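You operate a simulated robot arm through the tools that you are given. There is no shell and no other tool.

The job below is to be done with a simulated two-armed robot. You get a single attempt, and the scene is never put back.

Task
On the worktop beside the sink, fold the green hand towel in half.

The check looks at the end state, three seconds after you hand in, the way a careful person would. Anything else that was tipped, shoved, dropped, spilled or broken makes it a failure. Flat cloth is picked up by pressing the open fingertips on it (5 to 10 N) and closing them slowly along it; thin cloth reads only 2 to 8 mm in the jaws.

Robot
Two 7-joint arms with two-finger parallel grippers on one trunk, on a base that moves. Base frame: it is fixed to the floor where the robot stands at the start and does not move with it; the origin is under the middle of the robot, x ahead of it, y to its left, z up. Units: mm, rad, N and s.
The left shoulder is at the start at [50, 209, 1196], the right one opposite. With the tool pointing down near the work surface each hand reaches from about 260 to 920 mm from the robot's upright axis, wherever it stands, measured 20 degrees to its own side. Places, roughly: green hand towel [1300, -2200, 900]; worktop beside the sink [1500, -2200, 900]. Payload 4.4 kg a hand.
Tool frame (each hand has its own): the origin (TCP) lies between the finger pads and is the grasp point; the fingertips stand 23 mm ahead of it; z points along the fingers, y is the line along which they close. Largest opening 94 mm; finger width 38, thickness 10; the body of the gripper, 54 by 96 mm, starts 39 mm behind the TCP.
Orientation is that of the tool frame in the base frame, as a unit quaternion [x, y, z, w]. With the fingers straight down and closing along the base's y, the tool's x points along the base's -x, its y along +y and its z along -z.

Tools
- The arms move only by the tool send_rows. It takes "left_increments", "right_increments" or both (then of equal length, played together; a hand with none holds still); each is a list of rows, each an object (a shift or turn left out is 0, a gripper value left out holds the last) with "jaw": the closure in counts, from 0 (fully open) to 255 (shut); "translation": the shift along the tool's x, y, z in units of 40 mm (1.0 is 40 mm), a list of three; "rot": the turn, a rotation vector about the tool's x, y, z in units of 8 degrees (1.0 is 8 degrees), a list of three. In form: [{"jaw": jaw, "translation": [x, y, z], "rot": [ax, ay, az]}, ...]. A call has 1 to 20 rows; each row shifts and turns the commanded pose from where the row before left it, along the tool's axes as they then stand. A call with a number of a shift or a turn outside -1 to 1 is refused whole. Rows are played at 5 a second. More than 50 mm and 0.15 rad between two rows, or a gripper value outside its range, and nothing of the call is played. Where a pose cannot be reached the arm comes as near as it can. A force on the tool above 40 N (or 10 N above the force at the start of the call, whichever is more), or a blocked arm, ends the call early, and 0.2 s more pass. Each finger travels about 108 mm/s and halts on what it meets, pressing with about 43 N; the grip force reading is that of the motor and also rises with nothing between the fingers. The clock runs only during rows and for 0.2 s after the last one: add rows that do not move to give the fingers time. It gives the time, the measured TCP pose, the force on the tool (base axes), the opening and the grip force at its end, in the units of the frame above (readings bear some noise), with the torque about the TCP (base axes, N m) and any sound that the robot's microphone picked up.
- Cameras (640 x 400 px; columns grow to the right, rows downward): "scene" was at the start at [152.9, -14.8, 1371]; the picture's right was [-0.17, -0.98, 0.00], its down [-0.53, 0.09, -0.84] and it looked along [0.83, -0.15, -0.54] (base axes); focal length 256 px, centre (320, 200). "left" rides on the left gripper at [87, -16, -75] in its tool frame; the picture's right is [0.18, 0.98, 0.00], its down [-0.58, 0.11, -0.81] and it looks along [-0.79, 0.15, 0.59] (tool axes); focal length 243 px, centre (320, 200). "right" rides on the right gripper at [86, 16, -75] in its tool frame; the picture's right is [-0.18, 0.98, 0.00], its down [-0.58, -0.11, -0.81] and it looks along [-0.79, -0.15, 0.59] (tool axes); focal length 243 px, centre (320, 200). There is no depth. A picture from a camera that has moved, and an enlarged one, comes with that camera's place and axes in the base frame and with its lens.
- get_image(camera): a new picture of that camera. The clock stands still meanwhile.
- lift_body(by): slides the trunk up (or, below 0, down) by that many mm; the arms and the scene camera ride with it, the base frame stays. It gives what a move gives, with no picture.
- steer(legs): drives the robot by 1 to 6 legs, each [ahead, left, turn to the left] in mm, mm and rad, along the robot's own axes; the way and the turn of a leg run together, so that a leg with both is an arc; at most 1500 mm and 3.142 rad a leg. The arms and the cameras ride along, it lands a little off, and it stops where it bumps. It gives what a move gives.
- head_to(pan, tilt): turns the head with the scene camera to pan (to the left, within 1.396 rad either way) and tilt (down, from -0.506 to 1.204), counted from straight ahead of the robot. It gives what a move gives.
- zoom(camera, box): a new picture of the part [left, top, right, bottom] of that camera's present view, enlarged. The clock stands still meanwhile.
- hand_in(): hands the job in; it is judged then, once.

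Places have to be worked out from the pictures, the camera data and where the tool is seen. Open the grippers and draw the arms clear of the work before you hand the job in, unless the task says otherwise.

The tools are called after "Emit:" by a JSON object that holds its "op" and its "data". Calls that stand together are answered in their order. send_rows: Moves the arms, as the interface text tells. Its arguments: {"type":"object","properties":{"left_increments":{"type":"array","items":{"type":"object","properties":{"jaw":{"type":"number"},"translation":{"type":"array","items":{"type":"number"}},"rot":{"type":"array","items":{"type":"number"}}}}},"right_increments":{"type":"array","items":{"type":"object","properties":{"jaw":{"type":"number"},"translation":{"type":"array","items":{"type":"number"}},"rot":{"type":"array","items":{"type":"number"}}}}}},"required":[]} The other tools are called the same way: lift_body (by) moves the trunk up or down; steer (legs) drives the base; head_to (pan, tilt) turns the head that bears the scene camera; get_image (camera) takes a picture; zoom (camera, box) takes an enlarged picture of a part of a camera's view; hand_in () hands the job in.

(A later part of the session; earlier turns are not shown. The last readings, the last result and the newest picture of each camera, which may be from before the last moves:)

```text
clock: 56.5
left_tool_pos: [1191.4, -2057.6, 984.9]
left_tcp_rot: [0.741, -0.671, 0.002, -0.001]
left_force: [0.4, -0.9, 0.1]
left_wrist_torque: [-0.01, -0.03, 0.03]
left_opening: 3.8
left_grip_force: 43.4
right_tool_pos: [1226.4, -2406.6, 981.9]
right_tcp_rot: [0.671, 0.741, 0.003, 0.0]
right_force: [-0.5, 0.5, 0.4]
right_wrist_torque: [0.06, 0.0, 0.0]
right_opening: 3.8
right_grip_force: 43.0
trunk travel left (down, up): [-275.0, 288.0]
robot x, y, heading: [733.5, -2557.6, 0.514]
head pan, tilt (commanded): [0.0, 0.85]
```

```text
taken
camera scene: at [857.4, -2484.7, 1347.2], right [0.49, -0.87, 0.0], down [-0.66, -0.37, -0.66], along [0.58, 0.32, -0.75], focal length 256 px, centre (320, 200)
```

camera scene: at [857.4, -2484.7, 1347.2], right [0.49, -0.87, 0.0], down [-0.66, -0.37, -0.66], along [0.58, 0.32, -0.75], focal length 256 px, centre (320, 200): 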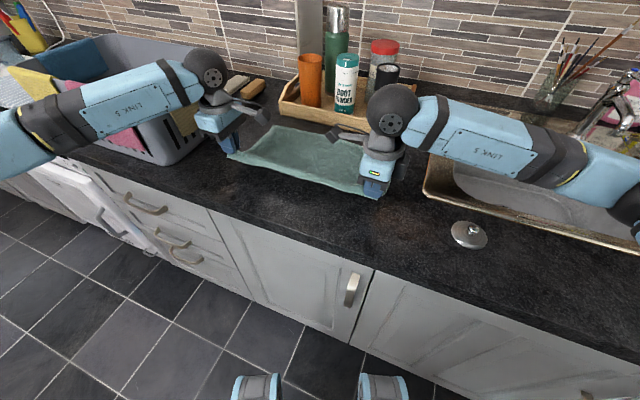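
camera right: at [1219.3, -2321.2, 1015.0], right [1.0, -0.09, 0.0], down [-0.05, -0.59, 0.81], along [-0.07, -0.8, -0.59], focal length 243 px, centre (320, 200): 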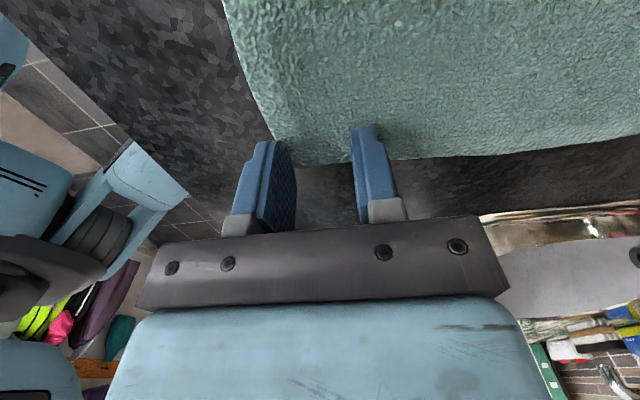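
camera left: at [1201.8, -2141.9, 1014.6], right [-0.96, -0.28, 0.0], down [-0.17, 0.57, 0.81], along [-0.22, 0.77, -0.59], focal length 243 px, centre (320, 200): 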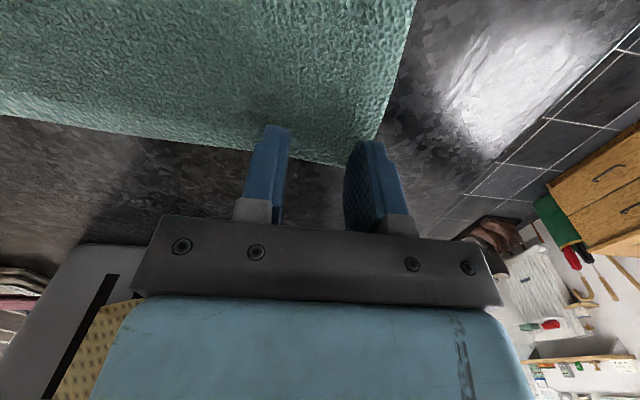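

The near edge is lifting at both hands. I look closer to confirm.

Emit:
{"op": "zoom", "data": {"camera": "scene", "box": [190, 90, 430, 240]}}

Emit:
{"op": "get_image", "data": {"camera": "right"}}

Emit:
{"op": "get_image", "data": {"camera": "left"}}

```text
2.67 times, centred on (310, 165) of scene
camera zoom: at [857.4, -2484.7, 1347.2], right [0.49, -0.87, 0.0], down [-0.66, -0.37, -0.66], along [0.58, 0.32, -0.75], focal length 682 px, centre (347, 293)
```

zoom: 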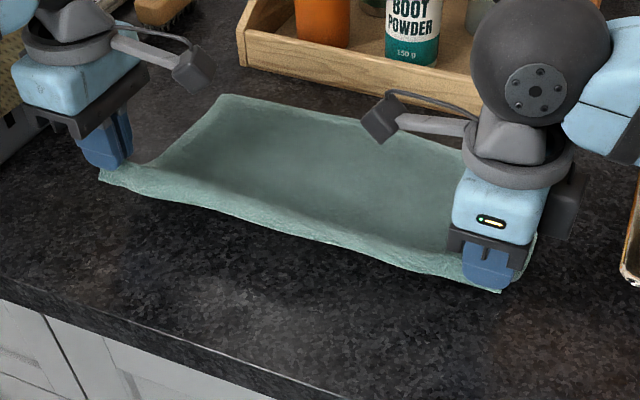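

```text
taken
camera right: at [1234.1, -2318.8, 1057.0], right [1.0, -0.09, 0.0], down [-0.05, -0.59, 0.8], along [-0.07, -0.8, -0.6], focal length 243 px, centre (320, 200)
```

right: 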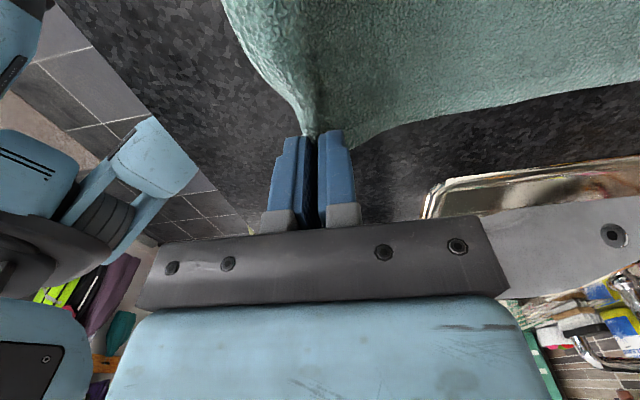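

```text
taken
camera left: at [1215.7, -2140.7, 1060.6], right [-0.96, -0.28, 0.0], down [-0.17, 0.57, 0.81], along [-0.22, 0.77, -0.59], focal length 243 px, centre (320, 200)
```

left: 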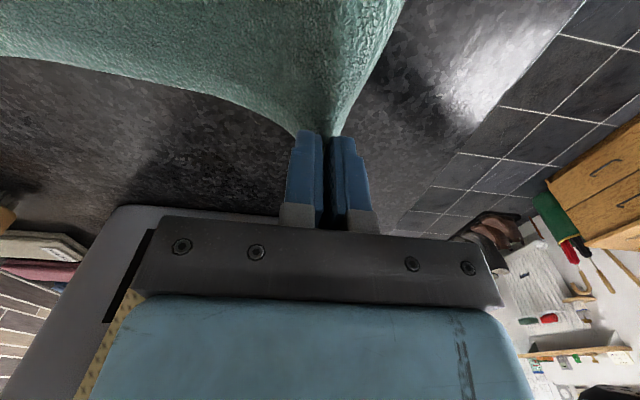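

Both corners are firmly held and the edge between them is fairly straight. I carry on along the arc to the top, easing the hands about 2 mm apart to keep the edge taut.

Emit:
{"op": "send_rows", "data": {"left_increments": [{"translation": [-0.025, -0.131, -0.17]}, {"translation": [-0.025, -0.131, -0.17]}, {"translation": [0, -0.161, -0.146]}, {"translation": [0, -0.161, -0.146]}, {"translation": [0, -0.1875, -0.119]}, {"translation": [0, -0.1875, -0.119]}, {"translation": [0, -0.2075, -0.0875]}, {"translation": [0, -0.2075, -0.0875]}, {"translation": [0, -0.221, -0.054]}, {"translation": [0, -0.221, -0.054]}, {"translation": [0, -0.2275, -0.0175]}, {"translation": [0, -0.2275, -0.0175]}, {}], "right_increments": [{"translation": [-0.025, 0.131, -0.17]}, {"translation": [-0.025, 0.131, -0.17]}, {"translation": [0, 0.161, -0.146]}, {"translation": [0, 0.161, -0.146]}, {"translation": [0, 0.1875, -0.119]}, {"translation": [0, 0.1875, -0.119]}, {"translation": [0, 0.2075, -0.0875]}, {"translation": [0, 0.2075, -0.0875]}, {"translation": [0, 0.221, -0.054]}, {"translation": [0, 0.221, -0.054]}, {"translation": [0, 0.2275, -0.0175]}, {"translation": [0, 0.2275, -0.0175]}, {}]}}

Emit:
{"op": "get_image", "data": {"camera": "scene"}}

Emit:
{"op": "get_image", "data": {"camera": "left"}}

Emit:
{"op": "get_image", "data": {"camera": "right"}}

```text
clock: 59.3
left_tool_pos: [1281.8, -2046.7, 1030.1]
left_tcp_rot: [0.741, -0.672, 0.001, -0.001]
left_force: [1.1, -1.8, -0.2]
left_wrist_torque: [-0.04, 0.03, 0.0]
left_opening: 3.6
left_grip_force: 43.0
right_tool_pos: [1316.9, -2399.3, 1030.2]
right_tcp_rot: [0.671, 0.741, 0.003, 0.001]
right_force: [-0.8, 2.4, -0.9]
right_wrist_torque: [0.07, 0.03, -0.02]
right_opening: 4.0
right_grip_force: 42.8
trunk travel left (down, up): [-275.0, 288.0]
robot x, y, heading: [733.5, -2553.6, 0.51]
head pan, tilt (commanded): [0.0, 0.85]
```

```text
taken
camera scene: at [857.2, -2484.7, 1347.2], right [0.49, -0.87, 0.0], down [-0.66, -0.36, -0.66], along [0.58, 0.32, -0.75], focal length 256 px, centre (320, 200)
```

scene: 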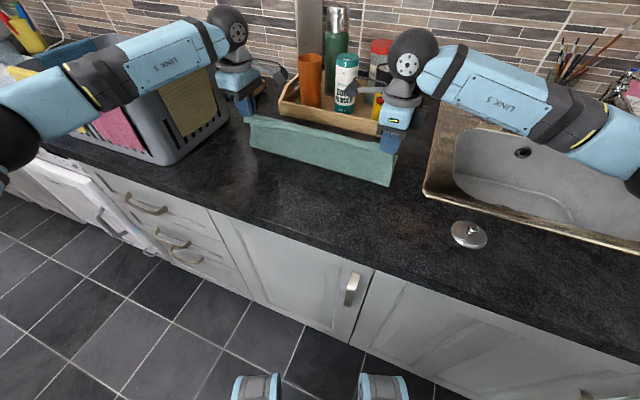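

```text
taken
camera left: at [1305.2, -2129.5, 1107.1], right [-0.96, -0.28, 0.0], down [-0.17, 0.57, 0.81], along [-0.22, 0.77, -0.59], focal length 243 px, centre (320, 200)
```

left: 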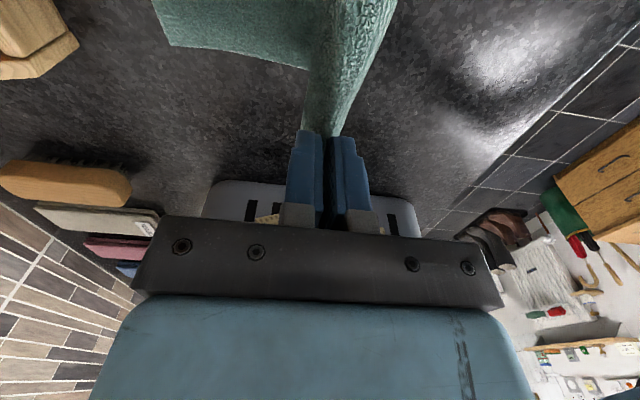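

```text
taken
camera right: at [1324.0, -2312.0, 1105.0], right [1.0, -0.09, 0.0], down [-0.05, -0.59, 0.8], along [-0.07, -0.8, -0.6], focal length 243 px, centre (320, 200)
```

right: 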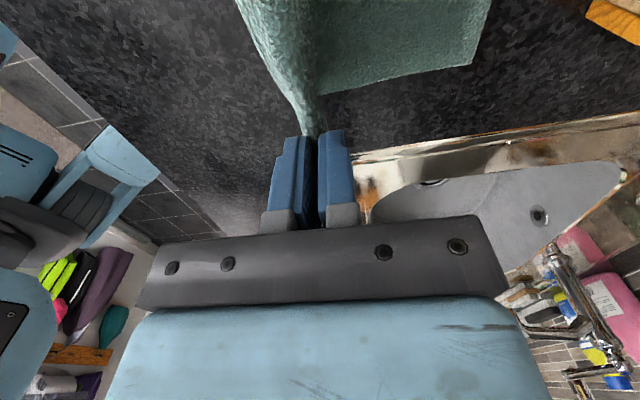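

The near half now stands upright between the hands with a straight edge, and the far half lies flat. I carry on down the far side of the arc.

Emit:
{"op": "send_rows", "data": {"left_increments": [{"translation": [0, -0.2275, 0.0175]}, {"translation": [0, -0.2275, 0.0175]}, {"translation": [0, -0.221, 0.054]}, {"translation": [0, -0.221, 0.054]}, {"translation": [0, -0.2075, 0.0875]}, {"translation": [0, -0.2075, 0.0875]}, {"translation": [0, -0.1875, 0.119]}, {"translation": [0, -0.1875, 0.119]}, {"translation": [0, -0.161, 0.146]}, {"translation": [0, -0.161, 0.146]}, {}], "right_increments": [{"translation": [0, 0.2275, 0.0175]}, {"translation": [0, 0.2275, 0.0175]}, {"translation": [0, 0.221, 0.054]}, {"translation": [0, 0.221, 0.054]}, {"translation": [0, 0.2075, 0.0875]}, {"translation": [0, 0.2075, 0.0875]}, {"translation": [0, 0.1875, 0.119]}, {"translation": [0, 0.1875, 0.119]}, {"translation": [0, 0.161, 0.146]}, {"translation": [0, 0.161, 0.146]}, {}]}}

Emit:
{"op": "get_image", "data": {"camera": "scene"}}

Emit:
{"op": "get_image", "data": {"camera": "left"}}

Emit:
{"op": "get_image", "data": {"camera": "right"}}

```text
clock: 61.7
left_tool_pos: [1360.4, -2039.2, 996.4]
left_tcp_rot: [0.741, -0.672, 0.001, -0.002]
left_force: [0.7, -1.7, -0.1]
left_wrist_torque: [-0.01, 0.0, 0.01]
left_opening: 3.8
left_grip_force: 42.9
right_tool_pos: [1396.0, -2391.7, 997.0]
right_tcp_rot: [0.671, 0.741, 0.002, 0.0]
right_force: [0.2, 1.6, -0.6]
right_wrist_torque: [0.01, 0.03, 0.03]
right_opening: 4.2
right_grip_force: 42.9
trunk travel left (down, up): [-275.0, 288.0]
robot x, y, heading: [731.9, -2556.0, 0.501]
head pan, tilt (commanded): [0.0, 0.85]
```

```text
taken
camera scene: at [857.1, -2484.8, 1347.2], right [0.49, -0.87, 0.0], down [-0.66, -0.36, -0.66], along [0.58, 0.32, -0.75], focal length 256 px, centre (320, 200)
```

scene: 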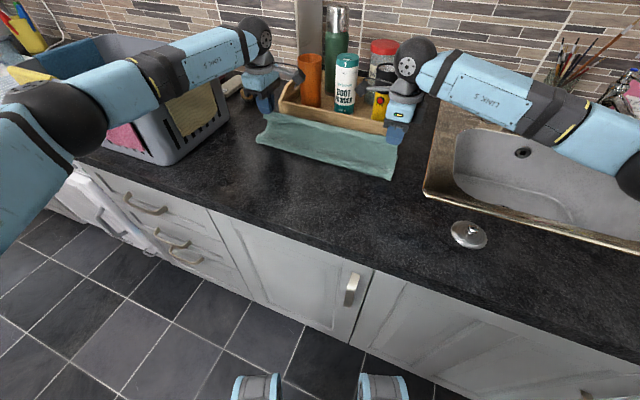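

```text
taken
camera left: at [1385.3, -2122.1, 1072.2], right [-0.96, -0.28, 0.0], down [-0.17, 0.57, 0.81], along [-0.22, 0.77, -0.59], focal length 243 px, centre (320, 200)
```

left: 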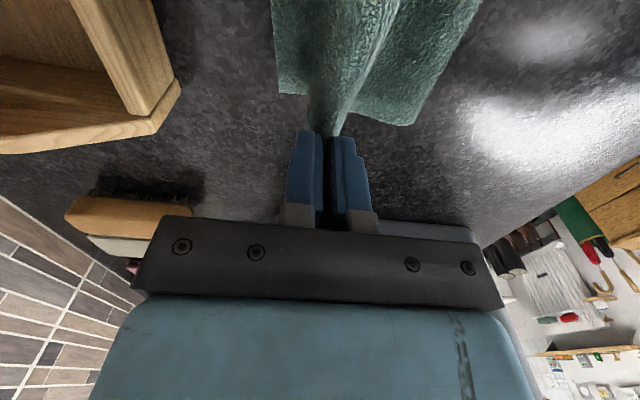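

```text
taken
camera right: at [1403.5, -2303.4, 1072.3], right [1.0, -0.09, 0.0], down [-0.05, -0.59, 0.8], along [-0.07, -0.8, -0.6], focal length 243 px, centre (320, 200)
```

right: 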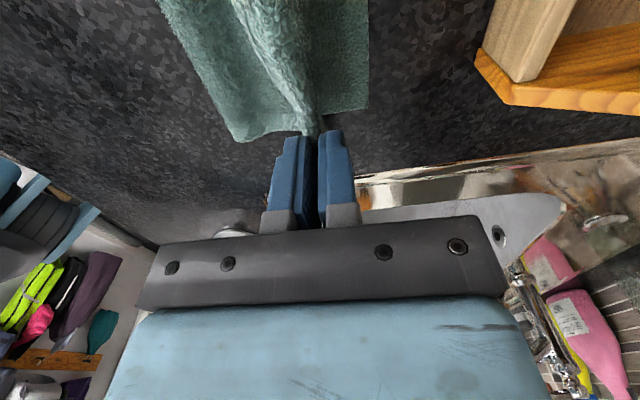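

The fold is coming over neatly; from the wrist cameras the far corners now sit at about (1386,-2026) and (1429,-2410), so the cloth was drawn some 15 mm toward me. I look closer before laying it down.

Emit:
{"op": "zoom", "data": {"camera": "scene", "box": [230, 80, 430, 205]}}

Emit:
{"op": "zoom", "data": {"camera": "left", "box": [200, 0, 500, 187.5]}}

Emit:
{"op": "zoom", "data": {"camera": "right", "box": [130, 0, 430, 187.5]}}

```text
3.20 times, centred on (330, 142) of scene
camera zoom: at [857.1, -2484.8, 1347.2], right [0.49, -0.87, 0.0], down [-0.66, -0.36, -0.66], along [0.58, 0.32, -0.75], focal length 818 px, centre (288, 384)
```

zoom: 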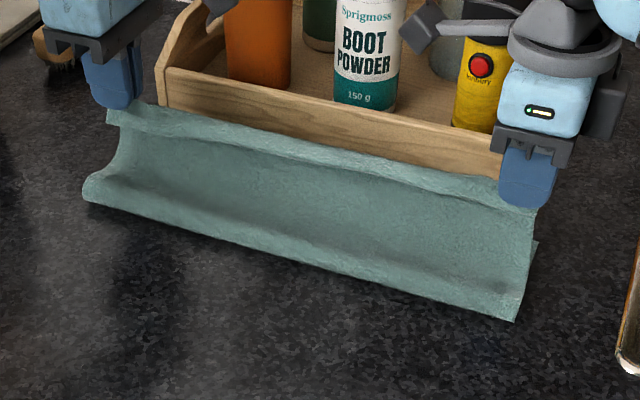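

```text
2.13 times, centred on (350, 94) of left
camera zoom: at [1385.3, -2122.1, 1072.2], right [-0.96, -0.28, 0.0], down [-0.17, 0.57, 0.81], along [-0.22, 0.77, -0.59], focal length 518 px, centre (256, 427)
```

zoom: 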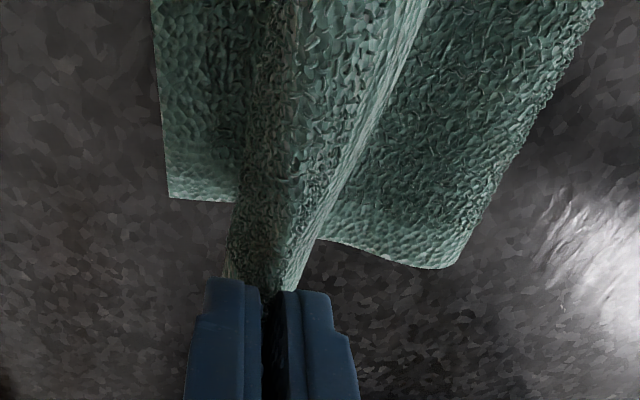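

```text
2.13 times, centred on (280, 94) of right
camera zoom: at [1403.5, -2303.4, 1072.3], right [1.0, -0.09, 0.0], down [-0.05, -0.59, 0.8], along [-0.07, -0.8, -0.6], focal length 518 px, centre (405, 427)
```

zoom: 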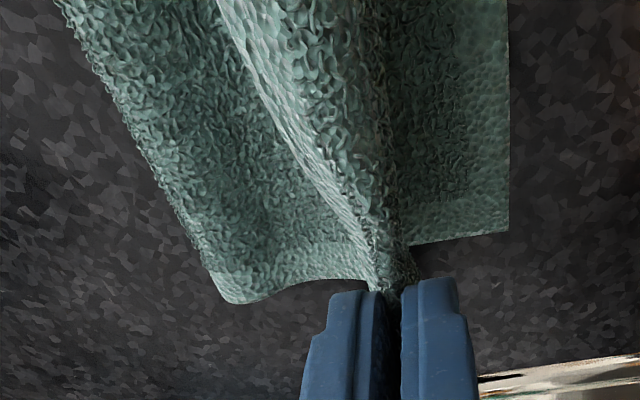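

The fold line and both layers look straight. I lower both hands to lay the edge down about 13–15 mm short of the far edge, allowing for the gripped hem to flop out when released.

Emit:
{"op": "send_rows", "data": {"left_increments": [{"translation": [0, -0.1, 0.16]}, {"translation": [0, -0.1, 0.16]}, {"translation": [0, -0.08, 0.16]}, {"translation": [0, -0.04, 0.16]}, {"translation": [0, -0.03, 0.16]}, {"translation": [0, 0, 0.16]}, {"translation": [0, 0, 0.16]}, {"translation": [0, 0, 0.12]}, {}], "right_increments": [{"translation": [0, 0.12, 0.16]}, {"translation": [0, 0.11, 0.16]}, {"translation": [0, 0.08, 0.16]}, {"translation": [0, 0.05, 0.16]}, {"translation": [0, 0.04, 0.16]}, {"translation": [0, 0, 0.16]}, {"translation": [0, 0, 0.16]}, {"translation": [0, 0, 0.12]}, {}]}}

Emit:
{"op": "zoom", "data": {"camera": "scene", "box": [230, 80, 430, 205]}}

Emit:
{"op": "zoom", "data": {"camera": "left", "box": [200, 0, 500, 187.5]}}

Emit:
{"op": "zoom", "data": {"camera": "right", "box": [130, 0, 430, 187.5]}}

```text
clock: 63.7
left_tool_pos: [1375.0, -2038.2, 947.9]
left_tcp_rot: [0.741, -0.672, 0.002, -0.002]
left_force: [0.3, -2.2, 0.7]
left_wrist_torque: [-0.03, -0.02, 0.01]
left_opening: 3.9
left_grip_force: 43.3
right_tool_pos: [1414.5, -2390.0, 946.8]
right_tcp_rot: [0.671, 0.741, 0.003, 0.0]
right_force: [-0.5, 2.0, 0.8]
right_wrist_torque: [0.04, 0.01, -0.01]
right_opening: 4.2
right_grip_force: 43.3
trunk travel left (down, up): [-275.0, 288.0]
robot x, y, heading: [733.8, -2560.4, 0.503]
head pan, tilt (commanded): [0.0, 0.85]
```

```text
3.20 times, centred on (330, 142) of scene
camera zoom: at [857.3, -2484.9, 1347.2], right [0.49, -0.87, 0.0], down [-0.66, -0.36, -0.66], along [0.58, 0.32, -0.75], focal length 818 px, centre (288, 384)
```

zoom: 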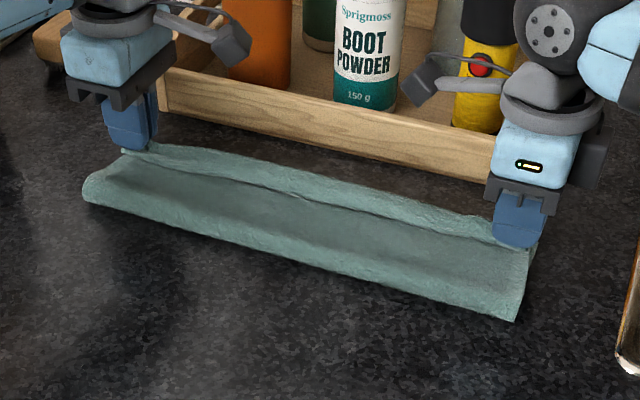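

```text
2.13 times, centred on (350, 94) of left
camera zoom: at [1399.2, -2120.9, 1024.7], right [-0.96, -0.28, 0.0], down [-0.17, 0.57, 0.81], along [-0.22, 0.77, -0.59], focal length 518 px, centre (256, 427)
```

zoom: 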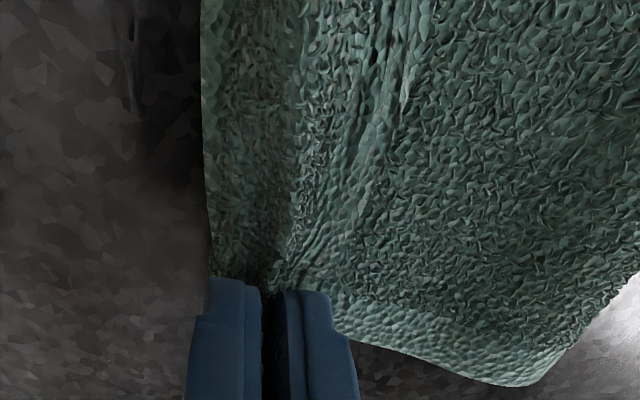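

```text
2.13 times, centred on (280, 94) of right
camera zoom: at [1420.8, -2302.5, 1022.4], right [1.0, -0.09, 0.0], down [-0.05, -0.59, 0.8], along [-0.07, -0.8, -0.6], focal length 518 px, centre (405, 427)
```

zoom: 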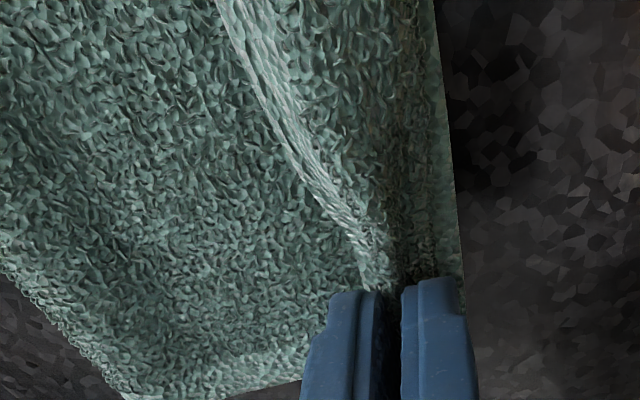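

The layers lie on each other, with the gripped hem curled back toward me by 20–30 mm. I open the jaws slowly to about 18 mm and see how the hem settles.

Emit:
{"op": "send_rows", "data": {"left_increments": [{"jaw": 245}, {"jaw": 238}, {"jaw": 231}, {"jaw": 224}, {"jaw": 217}, {"jaw": 210}, {"jaw": 205}, {}, {}], "right_increments": [{"jaw": 245}, {"jaw": 238}, {"jaw": 231}, {"jaw": 224}, {"jaw": 217}, {"jaw": 210}, {"jaw": 205}, {}, {}]}}

Emit:
{"op": "zoom", "data": {"camera": "scene", "box": [230, 80, 430, 205]}}

Emit:
{"op": "zoom", "data": {"camera": "left", "box": [200, 0, 500, 187.5]}}

Emit:
{"op": "zoom", "data": {"camera": "right", "box": [130, 0, 430, 187.5]}}

```text
clock: 65.7
left_tool_pos: [1375.6, -2038.3, 948.7]
left_tcp_rot: [0.741, -0.672, 0.002, -0.002]
left_force: [0.3, 0.5, -0.7]
left_wrist_torque: [0.01, 0.03, 0.0]
left_opening: 18.4
left_grip_force: 0.1
right_tool_pos: [1412.6, -2389.5, 947.7]
right_tcp_rot: [0.671, 0.741, 0.003, 0.0]
right_force: [-0.6, 0.1, 0.5]
right_wrist_torque: [-0.01, 0.02, 0.01]
right_opening: 18.4
right_grip_force: 0.0
trunk travel left (down, up): [-275.0, 288.0]
robot x, y, heading: [731.1, -2555.3, 0.503]
head pan, tilt (commanded): [0.0, 0.85]
```

```text
3.20 times, centred on (330, 142) of scene
camera zoom: at [857.4, -2484.8, 1347.2], right [0.49, -0.87, 0.0], down [-0.66, -0.36, -0.66], along [0.58, 0.32, -0.75], focal length 818 px, centre (288, 384)
```

zoom: 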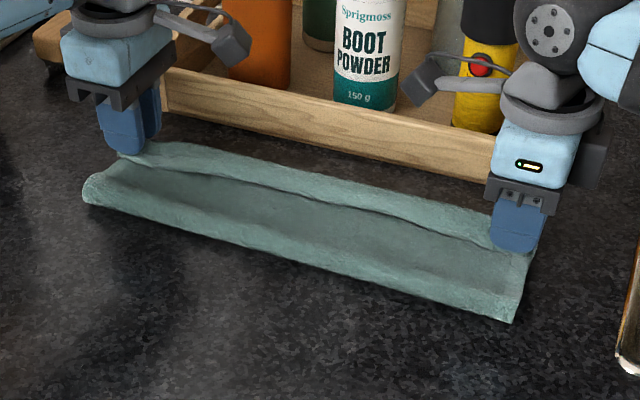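

```text
2.13 times, centred on (350, 94) of left
camera zoom: at [1399.3, -2120.8, 1024.5], right [-0.96, -0.28, 0.0], down [-0.17, 0.57, 0.81], along [-0.22, 0.77, -0.59], focal length 518 px, centre (256, 427)
```

zoom: 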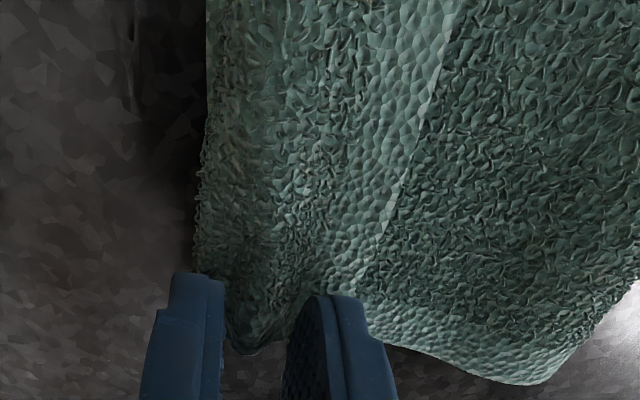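

```text
2.13 times, centred on (280, 94) of right
camera zoom: at [1420.9, -2302.5, 1022.4], right [1.0, -0.09, 0.0], down [-0.05, -0.59, 0.8], along [-0.07, -0.8, -0.6], focal length 518 px, centre (405, 427)
```

zoom: 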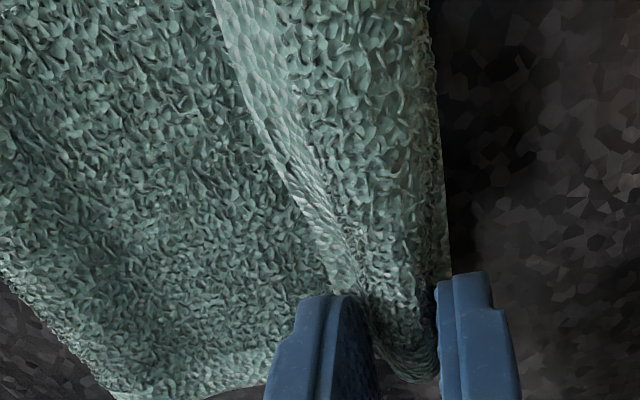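

The gripped hem is folded back about 30 mm and the fold line sits some 20 mm too far forward, because the closing fingers had drawn the cloth toward me and my arc was centred too far out. I'll take hold again, carry the edge back to flat, and redo it with a smaller pinch right at the edge.

Emit:
{"op": "send_rows", "data": {"left_increments": [{"jaw": 212}, {"jaw": 220}, {"jaw": 228}, {"jaw": 236}, {"jaw": 244}, {"jaw": 252}, {"jaw": 255}, {}, {}], "right_increments": [{"jaw": 212}, {"jaw": 220}, {"jaw": 228}, {"jaw": 236}, {"jaw": 244}, {"jaw": 252}, {"jaw": 255}, {}, {}]}}

Emit:
{"op": "zoom", "data": {"camera": "left", "box": [200, 0, 500, 187.5]}}

Emit:
{"op": "zoom", "data": {"camera": "right", "box": [130, 0, 430, 187.5]}}

```text
clock: 67.7
left_tool_pos: [1374.3, -2036.3, 948.2]
left_tcp_rot: [0.741, -0.671, 0.002, -0.002]
left_force: [0.1, -0.4, 0.3]
left_wrist_torque: [-0.03, -0.03, -0.04]
left_opening: 3.1
left_grip_force: 42.9
right_tool_pos: [1413.8, -2389.7, 947.4]
right_tcp_rot: [0.671, 0.741, 0.002, 0.0]
right_force: [0.9, 0.4, 0.1]
right_wrist_torque: [0.03, -0.01, -0.04]
right_opening: 4.4
right_grip_force: 43.1
trunk travel left (down, up): [-275.0, 288.0]
robot x, y, heading: [732.7, -2556.1, 0.503]
head pan, tilt (commanded): [0.0, 0.85]
```

```text
2.13 times, centred on (350, 94) of left
camera zoom: at [1399.3, -2120.8, 1024.6], right [-0.96, -0.28, 0.0], down [-0.17, 0.57, 0.81], along [-0.22, 0.77, -0.59], focal length 518 px, centre (256, 427)
```

zoom: 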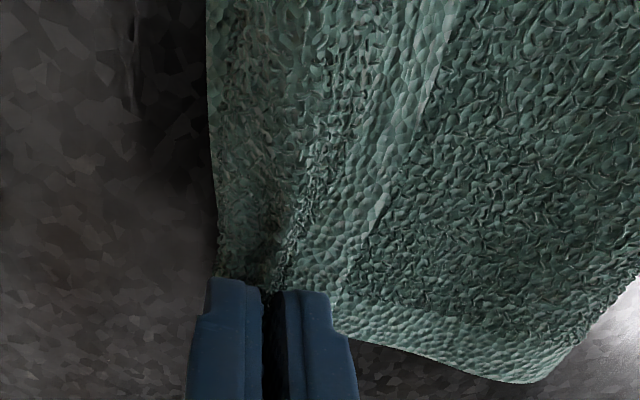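

```text
2.13 times, centred on (280, 94) of right
camera zoom: at [1420.8, -2302.5, 1022.5], right [1.0, -0.09, 0.0], down [-0.05, -0.59, 0.8], along [-0.07, -0.8, -0.6], focal length 518 px, centre (405, 427)
```

zoom: 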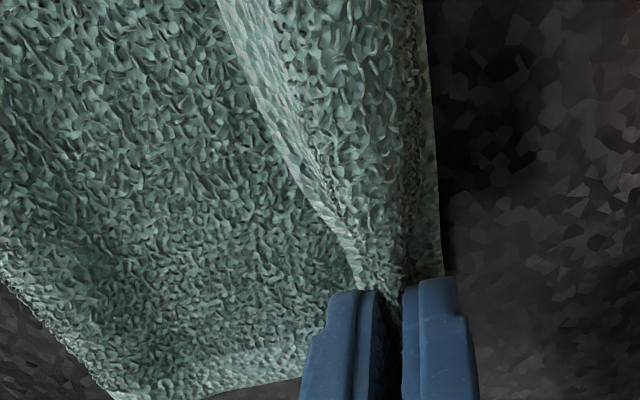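

Both jaws read cloth again (3.1 and 4.4 mm). I lift and go back over the arc toward the top, slowly.

Emit:
{"op": "send_rows", "data": {"left_increments": [{"translation": [0, 0, -0.2]}, {"translation": [0, 0.04, -0.24]}, {"translation": [0, 0.06, -0.24]}, {"translation": [0, 0.1, -0.24]}, {"translation": [0, 0.14, -0.22]}, {"translation": [0, 0.18, -0.2]}, {"translation": [0, 0.22, -0.18]}, {"translation": [0, 0.24, -0.14]}, {"translation": [0, 0.26, -0.1]}, {"translation": [0, 0.28, -0.06]}, {"translation": [0, 0.28, 0]}, {"translation": [0, 0.28, 0]}, {"translation": [0, 0.28, 0]}, {}], "right_increments": [{"translation": [0, 0, -0.2]}, {"translation": [0, -0.04, -0.24]}, {"translation": [0, -0.06, -0.24]}, {"translation": [0, -0.1, -0.24]}, {"translation": [0, -0.14, -0.22]}, {"translation": [0, -0.18, -0.2]}, {"translation": [0, -0.22, -0.18]}, {"translation": [0, -0.24, -0.14]}, {"translation": [0, -0.26, -0.1]}, {"translation": [0, -0.28, -0.06]}, {"translation": [0, -0.28, 0]}, {"translation": [0, -0.28, 0]}, {"translation": [0, -0.28, 0]}, {}]}}

Emit:
{"op": "zoom", "data": {"camera": "scene", "box": [190, 60, 430, 210]}}

Emit:
{"op": "get_image", "data": {"camera": "left"}}

Emit:
{"op": "get_image", "data": {"camera": "right"}}

```text
clock: 70.7
left_tool_pos: [1280.8, -2048.7, 1021.6]
left_tcp_rot: [0.741, -0.672, 0.002, -0.001]
left_force: [0.4, 0.3, 1.0]
left_wrist_torque: [-0.05, -0.02, -0.03]
left_opening: 3.5
left_grip_force: 42.8
right_tool_pos: [1319.1, -2399.2, 1019.5]
right_tcp_rot: [0.672, 0.741, 0.003, 0.0]
right_force: [-0.2, -0.1, -0.2]
right_wrist_torque: [0.0, -0.03, -0.03]
right_opening: 4.4
right_grip_force: 43.0
trunk travel left (down, up): [-275.0, 288.0]
robot x, y, heading: [731.4, -2556.5, 0.506]
head pan, tilt (commanded): [0.0, 0.85]
```

```text
2.67 times, centred on (310, 135) of scene
camera zoom: at [857.7, -2484.8, 1347.1], right [0.49, -0.87, 0.0], down [-0.66, -0.36, -0.66], along [0.58, 0.32, -0.75], focal length 682 px, centre (347, 373)
```

zoom: 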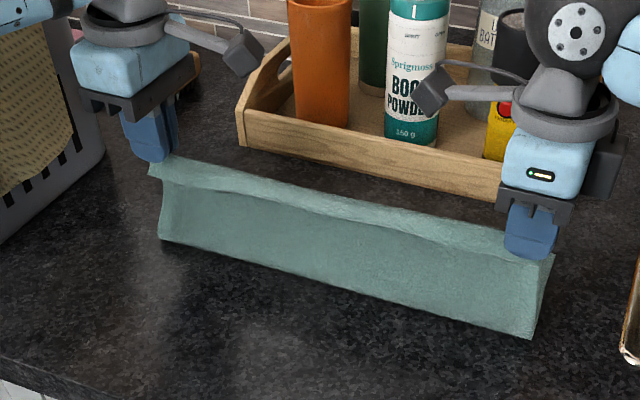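

```text
taken
camera left: at [1305.0, -2130.4, 1096.9], right [-0.96, -0.28, 0.0], down [-0.17, 0.57, 0.81], along [-0.22, 0.77, -0.59], focal length 243 px, centre (320, 200)
```

left: 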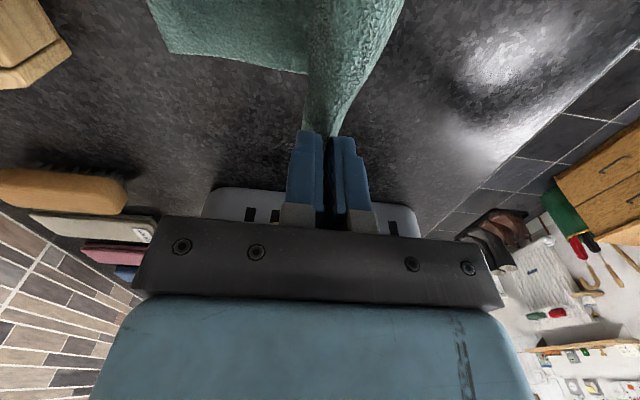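

```text
taken
camera right: at [1326.0, -2312.4, 1093.8], right [1.0, -0.09, 0.0], down [-0.05, -0.59, 0.8], along [-0.07, -0.8, -0.6], focal length 243 px, centre (320, 200)
```

right: 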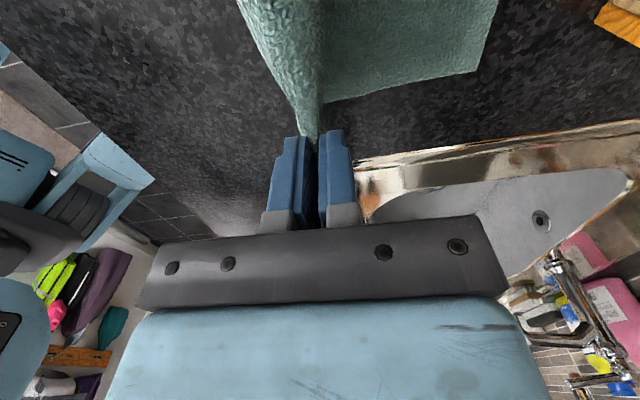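

The half stands upright again and the far corners haven't moved: FL≈(1386,-2027), FR≈(1431,-2410). I carry the edge back down to its flat place on the near side.

Emit:
{"op": "send_rows", "data": {"left_increments": [{"translation": [0, 0.26, 0]}, {"translation": [0, 0.26, 0]}, {"translation": [0, 0.25, 0.04]}, {"translation": [0, 0.25, 0.04]}, {"translation": [0, 0.25, 0.09]}, {"translation": [0, 0.25, 0.09]}, {"translation": [0, 0.25, 0.19]}, {"translation": [0, 0.25, 0.19]}, {"translation": [0, 0.19, 0.24]}, {"translation": [0, 0.19, 0.24]}, {"translation": [0, 0.1, 0.25]}, {"translation": [0, 0.1, 0.25]}, {"translation": [0, 0.06, 0.22]}, {"translation": [0, 0.06, 0.2]}, {}], "right_increments": [{"translation": [0, -0.26, 0]}, {"translation": [0, -0.26, 0]}, {"translation": [0, -0.25, 0.04]}, {"translation": [0, -0.25, 0.04]}, {"translation": [0, -0.25, 0.09]}, {"translation": [0, -0.25, 0.09]}, {"translation": [0, -0.25, 0.19]}, {"translation": [0, -0.25, 0.19]}, {"translation": [0, -0.17, 0.24]}, {"translation": [0, -0.17, 0.24]}, {"translation": [0, -0.08, 0.25]}, {"translation": [0, -0.08, 0.25]}, {"translation": [0, -0.03, 0.22]}, {"translation": [0, -0.03, 0.15]}, {}]}}

Emit:
{"op": "zoom", "data": {"camera": "scene", "box": [190, 80, 430, 230]}}

Emit:
{"op": "get_image", "data": {"camera": "left"}}

Emit:
{"op": "get_image", "data": {"camera": "right"}}

```text
clock: 73.9
left_tool_pos: [1172.4, -2057.3, 938.6]
left_tcp_rot: [0.741, -0.671, 0.001, -0.001]
left_force: [0.1, -1.2, -0.3]
left_wrist_torque: [0.01, -0.03, -0.02]
left_opening: 3.4
left_grip_force: 43.0
right_tool_pos: [1216.5, -2408.8, 938.5]
right_tcp_rot: [0.671, 0.742, 0.005, 0.0]
right_force: [1.1, 1.3, 7.7]
right_wrist_torque: [0.0, -0.09, -0.04]
right_opening: 4.4
right_grip_force: 43.1
trunk travel left (down, up): [-275.0, 288.0]
robot x, y, heading: [731.5, -2557.1, 0.506]
head pan, tilt (commanded): [0.0, 0.85]
```

```text
2.67 times, centred on (310, 155) of scene
camera zoom: at [857.1, -2484.9, 1347.3], right [0.49, -0.87, 0.0], down [-0.66, -0.36, -0.66], along [0.58, 0.32, -0.75], focal length 682 px, centre (347, 320)
```

zoom: 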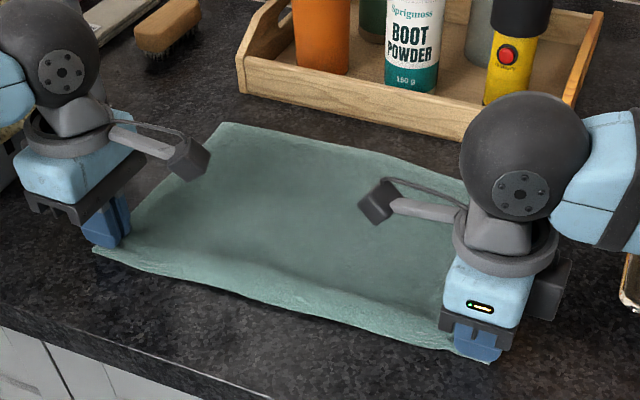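

```text
taken
camera left: at [1196.3, -2140.6, 1014.3], right [-0.96, -0.28, 0.0], down [-0.17, 0.57, 0.81], along [-0.22, 0.77, -0.59], focal length 243 px, centre (320, 200)
```

left: 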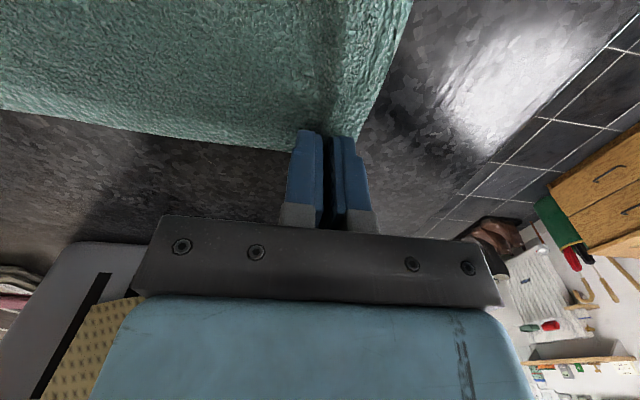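

```text
taken
camera right: at [1223.9, -2322.3, 1014.2], right [1.0, -0.09, 0.0], down [-0.05, -0.59, 0.8], along [-0.07, -0.8, -0.6], focal length 243 px, centre (320, 200)
```

right: 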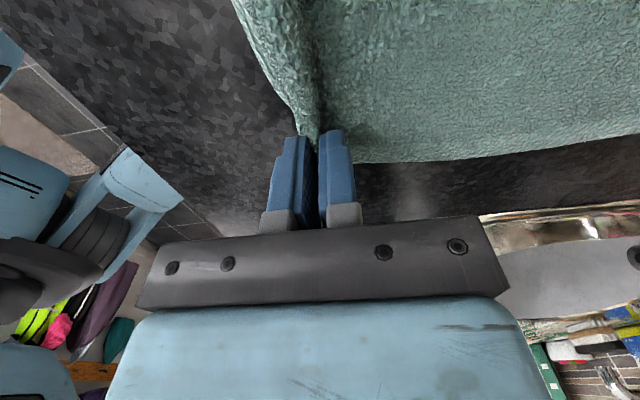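

The towel is flat again, with the edge on the near side. I open the jaws slowly while low so the pinched cloth spreads out, then lift a little to see the edge.

Emit:
{"op": "send_rows", "data": {"left_increments": [{"jaw": 247}, {"jaw": 238}, {"jaw": 229}, {"jaw": 220}, {"jaw": 211}, {"jaw": 202}, {"jaw": 193}, {"jaw": 184}, {"jaw": 175}, {"jaw": 168}, {}, {"translation": [0, 0, -0.25]}, {"translation": [0, 0, -0.5]}, {}], "right_increments": [{"jaw": 247}, {"jaw": 238}, {"jaw": 229}, {"jaw": 220}, {"jaw": 211}, {"jaw": 202}, {"jaw": 193}, {"jaw": 184}, {"jaw": 175}, {"jaw": 168}, {}, {"translation": [0, 0, -0.25]}, {"translation": [0, 0, -0.5]}, {}]}}

Emit:
{"op": "get_image", "data": {"camera": "left"}}

Emit:
{"op": "get_image", "data": {"camera": "right"}}

Emit:
{"op": "zoom", "data": {"camera": "scene", "box": [190, 80, 430, 230]}}

```text
clock: 76.9
left_tool_pos: [1173.5, -2057.9, 967.8]
left_tcp_rot: [0.741, -0.672, 0.003, -0.002]
left_force: [-0.6, 0.1, 0.1]
left_wrist_torque: [0.0, -0.01, 0.01]
left_opening: 32.3
left_grip_force: 0.2
right_tool_pos: [1217.5, -2407.9, 969.1]
right_tcp_rot: [0.671, 0.741, 0.002, 0.0]
right_force: [-0.1, 0.6, -0.1]
right_wrist_torque: [-0.01, 0.0, -0.03]
right_opening: 32.3
right_grip_force: 0.1
trunk travel left (down, up): [-275.0, 288.0]
robot x, y, heading: [729.2, -2558.2, 0.509]
head pan, tilt (commanded): [0.0, 0.85]
```

```text
taken
camera left: at [1197.6, -2140.9, 1043.5], right [-0.96, -0.28, 0.0], down [-0.17, 0.57, 0.81], along [-0.22, 0.77, -0.59], focal length 243 px, centre (320, 200)
```

left: 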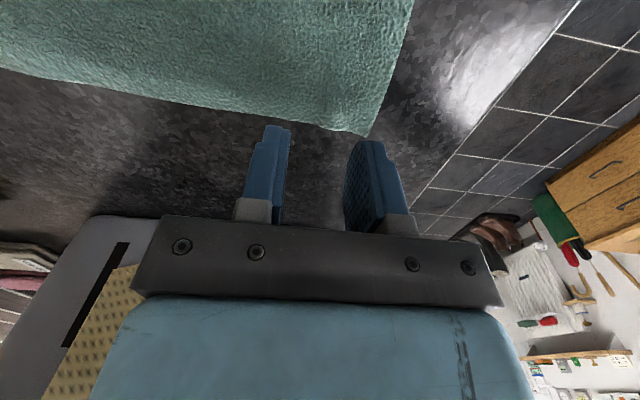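

```text
taken
camera right: at [1224.0, -2320.9, 1044.3], right [1.0, -0.09, 0.0], down [-0.05, -0.59, 0.8], along [-0.07, -0.8, -0.6], focal length 243 px, centre (320, 200)
```

right: 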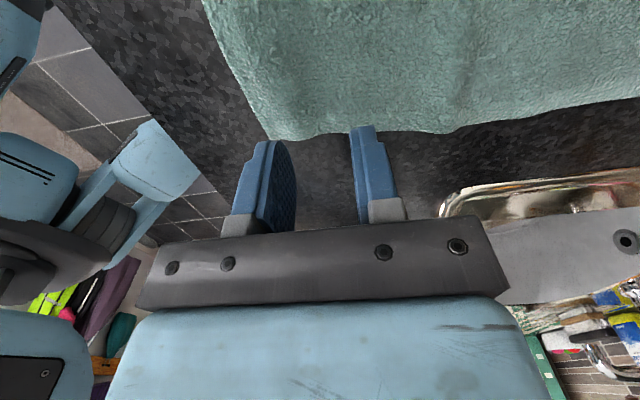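

```text
2.67 times, centred on (310, 155) of scene
camera zoom: at [857.7, -2484.6, 1347.1], right [0.49, -0.87, 0.0], down [-0.66, -0.36, -0.66], along [0.58, 0.32, -0.75], focal length 682 px, centre (347, 320)
```

zoom: 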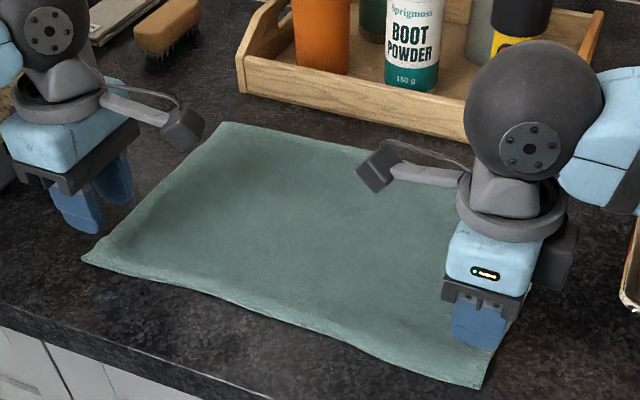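

The towel sprang back flat; the near edge now lies at x≈1142 by the left hand and x≈1181 by the right. I set a smaller 20 mm opening, move so the outer finger pads come down only about 3 mm inside the edge, and lower to just above the cloth.

Emit:
{"op": "send_rows", "data": {"left_increments": [{"jaw": 201, "translation": [0.125, 0.23, 0]}, {"translation": [0.125, 0.23, 0]}, {"translation": [0, 0, 0.32]}, {"translation": [0, 0, 0.32]}, {}], "right_increments": [{"jaw": 201, "translation": [0, -0.29, 0]}, {"translation": [0, -0.285, 0]}, {"translation": [0, 0, 0.33]}, {"translation": [0, 0, 0.33]}, {}]}}

Emit:
{"op": "zoom", "data": {"camera": "left", "box": [200, 60, 440, 210]}}

Emit:
{"op": "zoom", "data": {"camera": "right", "box": [200, 60, 440, 210]}}

```text
clock: 78.1
left_tool_pos: [1154.7, -2070.9, 943.4]
left_tcp_rot: [0.741, -0.672, 0.001, -0.001]
left_force: [-0.4, -0.1, 0.6]
left_wrist_torque: [-0.01, 0.02, -0.02]
left_opening: 20.0
left_grip_force: 0.2
right_tool_pos: [1192.6, -2410.8, 944.4]
right_tcp_rot: [0.671, 0.741, 0.003, 0.0]
right_force: [0.2, -0.3, -0.6]
right_wrist_torque: [-0.02, -0.03, 0.03]
right_opening: 19.8
right_grip_force: 0.0
trunk travel left (down, up): [-275.0, 288.0]
robot x, y, heading: [728.9, -2554.2, 0.507]
head pan, tilt (commanded): [0.0, 0.85]
```

```text
2.67 times, centred on (320, 135) of left
camera zoom: at [1179.4, -2153.0, 1018.7], right [-0.96, -0.28, 0.0], down [-0.17, 0.57, 0.81], along [-0.22, 0.77, -0.59], focal length 647 px, centre (320, 373)
```

zoom: 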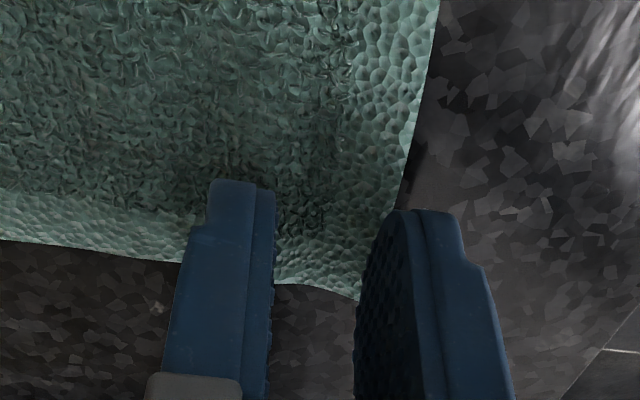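

```text
2.67 times, centred on (320, 135) of right
camera zoom: at [1199.6, -2324.0, 1019.5], right [1.0, -0.09, 0.0], down [-0.05, -0.59, 0.8], along [-0.07, -0.8, -0.6], focal length 647 px, centre (320, 373)
```

zoom: 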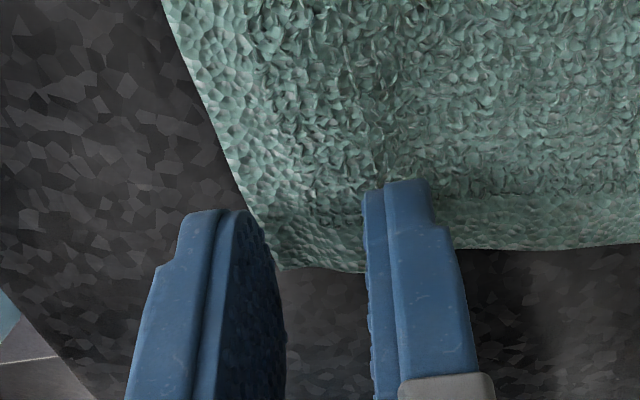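

The outer pads are set to land about 2–3 mm inside the edge on both sides. I lower gently to contact.

Emit:
{"op": "send_rows", "data": {"left_increments": [{"translation": [0, 0, 0.05]}, {"translation": [0, 0, 0.05]}, {"translation": [0, 0, 0.04]}, {"translation": [0, 0, 0.025]}, {}, {}], "right_increments": [{"translation": [0, 0, 0.06]}, {"translation": [0, 0, 0.06]}, {"translation": [0, 0, 0.04]}, {"translation": [0, 0, 0.03]}, {}, {}]}}

```text
clock: 79.5
left_tool_pos: [1155.2, -2069.1, 938.0]
left_tcp_rot: [0.741, -0.671, 0.002, -0.002]
left_force: [1.0, 0.1, 3.4]
left_wrist_torque: [-0.01, -0.01, 0.0]
left_opening: 19.9
left_grip_force: 0.1
right_tool_pos: [1194.2, -2411.4, 937.0]
right_tcp_rot: [0.671, 0.741, 0.004, 0.0]
right_force: [-0.7, -0.8, 5.9]
right_wrist_torque: [-0.02, 0.0, -0.02]
right_opening: 19.8
right_grip_force: 0.1
trunk travel left (down, up): [-275.0, 288.0]
robot x, y, heading: [732.5, -2557.6, 0.504]
head pan, tilt (commanded): [0.0, 0.85]
```

Light contact: 3.4 N left, 5.9 N right. I press a little more on both.

Emit:
{"op": "send_rows", "data": {"left_increments": [{"translation": [0, 0, 0.02]}, {}, {}], "right_increments": [{"translation": [0, 0, 0.01]}, {}, {}]}}

```text
clock: 80.3
left_tool_pos: [1154.1, -2070.8, 936.1]
left_tcp_rot: [0.741, -0.671, 0.003, -0.002]
left_force: [1.1, 1.1, 3.8]
left_wrist_torque: [0.0, -0.04, -0.04]
left_opening: 20.1
left_grip_force: 0.0
right_tool_pos: [1193.3, -2412.1, 935.2]
right_tcp_rot: [0.672, 0.741, 0.004, 0.0]
right_force: [3.0, 0.8, 14.6]
right_wrist_torque: [0.07, -0.18, -0.02]
right_opening: 19.7
right_grip_force: 0.1
trunk travel left (down, up): [-275.0, 288.0]
robot x, y, heading: [737.2, -2552.0, 0.503]
head pan, tilt (commanded): [0.0, 0.85]
```

Right is now at 14.6 N and left at 3.8 N; I even them out.

Emit:
{"op": "send_rows", "data": {"left_increments": [{"translation": [0, 0, 0.018]}, {}, {}], "right_increments": [{"translation": [0, 0, -0.02]}, {}, {}]}}

```text
clock: 81.1
left_tool_pos: [1154.6, -2070.6, 935.9]
left_tcp_rot: [0.741, -0.672, 0.002, -0.003]
left_force: [0.3, -0.9, 8.1]
left_wrist_torque: [-0.05, -0.07, 0.03]
left_opening: 19.9
left_grip_force: 0.1
right_tool_pos: [1193.2, -2412.2, 935.9]
right_tcp_rot: [0.671, 0.742, 0.004, 0.0]
right_force: [0.1, 2.4, 10.6]
right_wrist_torque: [0.12, -0.1, 0.03]
right_opening: 19.9
right_grip_force: 0.0
trunk travel left (down, up): [-275.0, 288.0]
robot x, y, heading: [735.1, -2554.6, 0.509]
head pan, tilt (commanded): [0.0, 0.85]
```

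Forces are 8 and 10 N, as wanted. I close both jaws slowly along the cloth.

Emit:
{"op": "send_rows", "data": {"left_increments": [{"jaw": 206}, {"jaw": 211}, {"jaw": 216}, {"jaw": 221}, {"jaw": 226}, {"jaw": 231}, {"jaw": 236}, {"jaw": 241}, {"jaw": 246}, {"jaw": 251}, {"jaw": 255}, {}, {}, {}], "right_increments": [{"jaw": 206}, {"jaw": 211}, {"jaw": 216}, {"jaw": 221}, {"jaw": 226}, {"jaw": 231}, {"jaw": 236}, {"jaw": 241}, {"jaw": 246}, {"jaw": 251}, {"jaw": 255}, {}, {}, {}]}}

Emit:
{"op": "zoom", "data": {"camera": "left", "box": [200, 60, 440, 210]}}

Emit:
{"op": "zoom", "data": {"camera": "right", "box": [200, 60, 440, 210]}}

```text
clock: 84.1
left_tool_pos: [1153.2, -2069.6, 936.5]
left_tcp_rot: [0.741, -0.672, 0.001, -0.002]
left_force: [-0.2, -0.7, 9.2]
left_wrist_torque: [-0.04, -0.01, 0.0]
left_opening: 0.0
left_grip_force: 42.5
right_tool_pos: [1194.1, -2412.1, 936.6]
right_tcp_rot: [0.671, 0.741, 0.004, 0.0]
right_force: [0.2, 0.0, 11.4]
right_wrist_torque: [0.07, 0.01, 0.03]
right_opening: 0.0
right_grip_force: 42.4
trunk travel left (down, up): [-275.0, 288.0]
robot x, y, heading: [731.3, -2553.8, 0.507]
head pan, tilt (commanded): [0.0, 0.85]
```

```text
2.67 times, centred on (320, 135) of left
camera zoom: at [1178.7, -2153.5, 1012.3], right [-0.96, -0.28, -0.01], down [-0.17, 0.57, 0.81], along [-0.22, 0.78, -0.59], focal length 647 px, centre (320, 373)
```

zoom: 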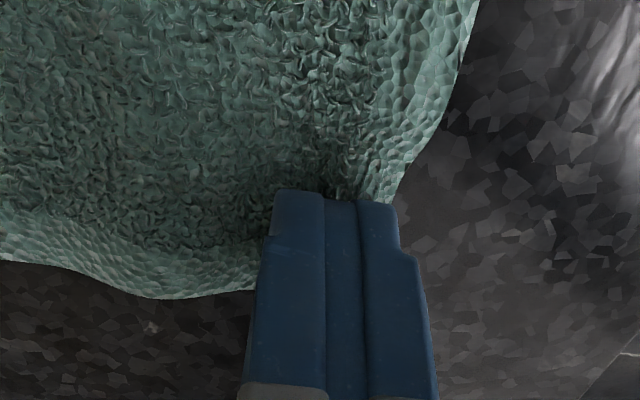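

```text
2.67 times, centred on (320, 135) of right
camera zoom: at [1200.7, -2325.4, 1011.5], right [1.0, -0.09, 0.0], down [-0.05, -0.59, 0.8], along [-0.07, -0.8, -0.6], focal length 647 px, centre (320, 373)
```

zoom: 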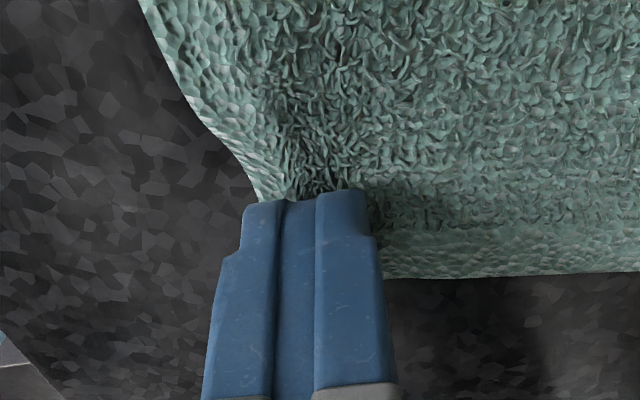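

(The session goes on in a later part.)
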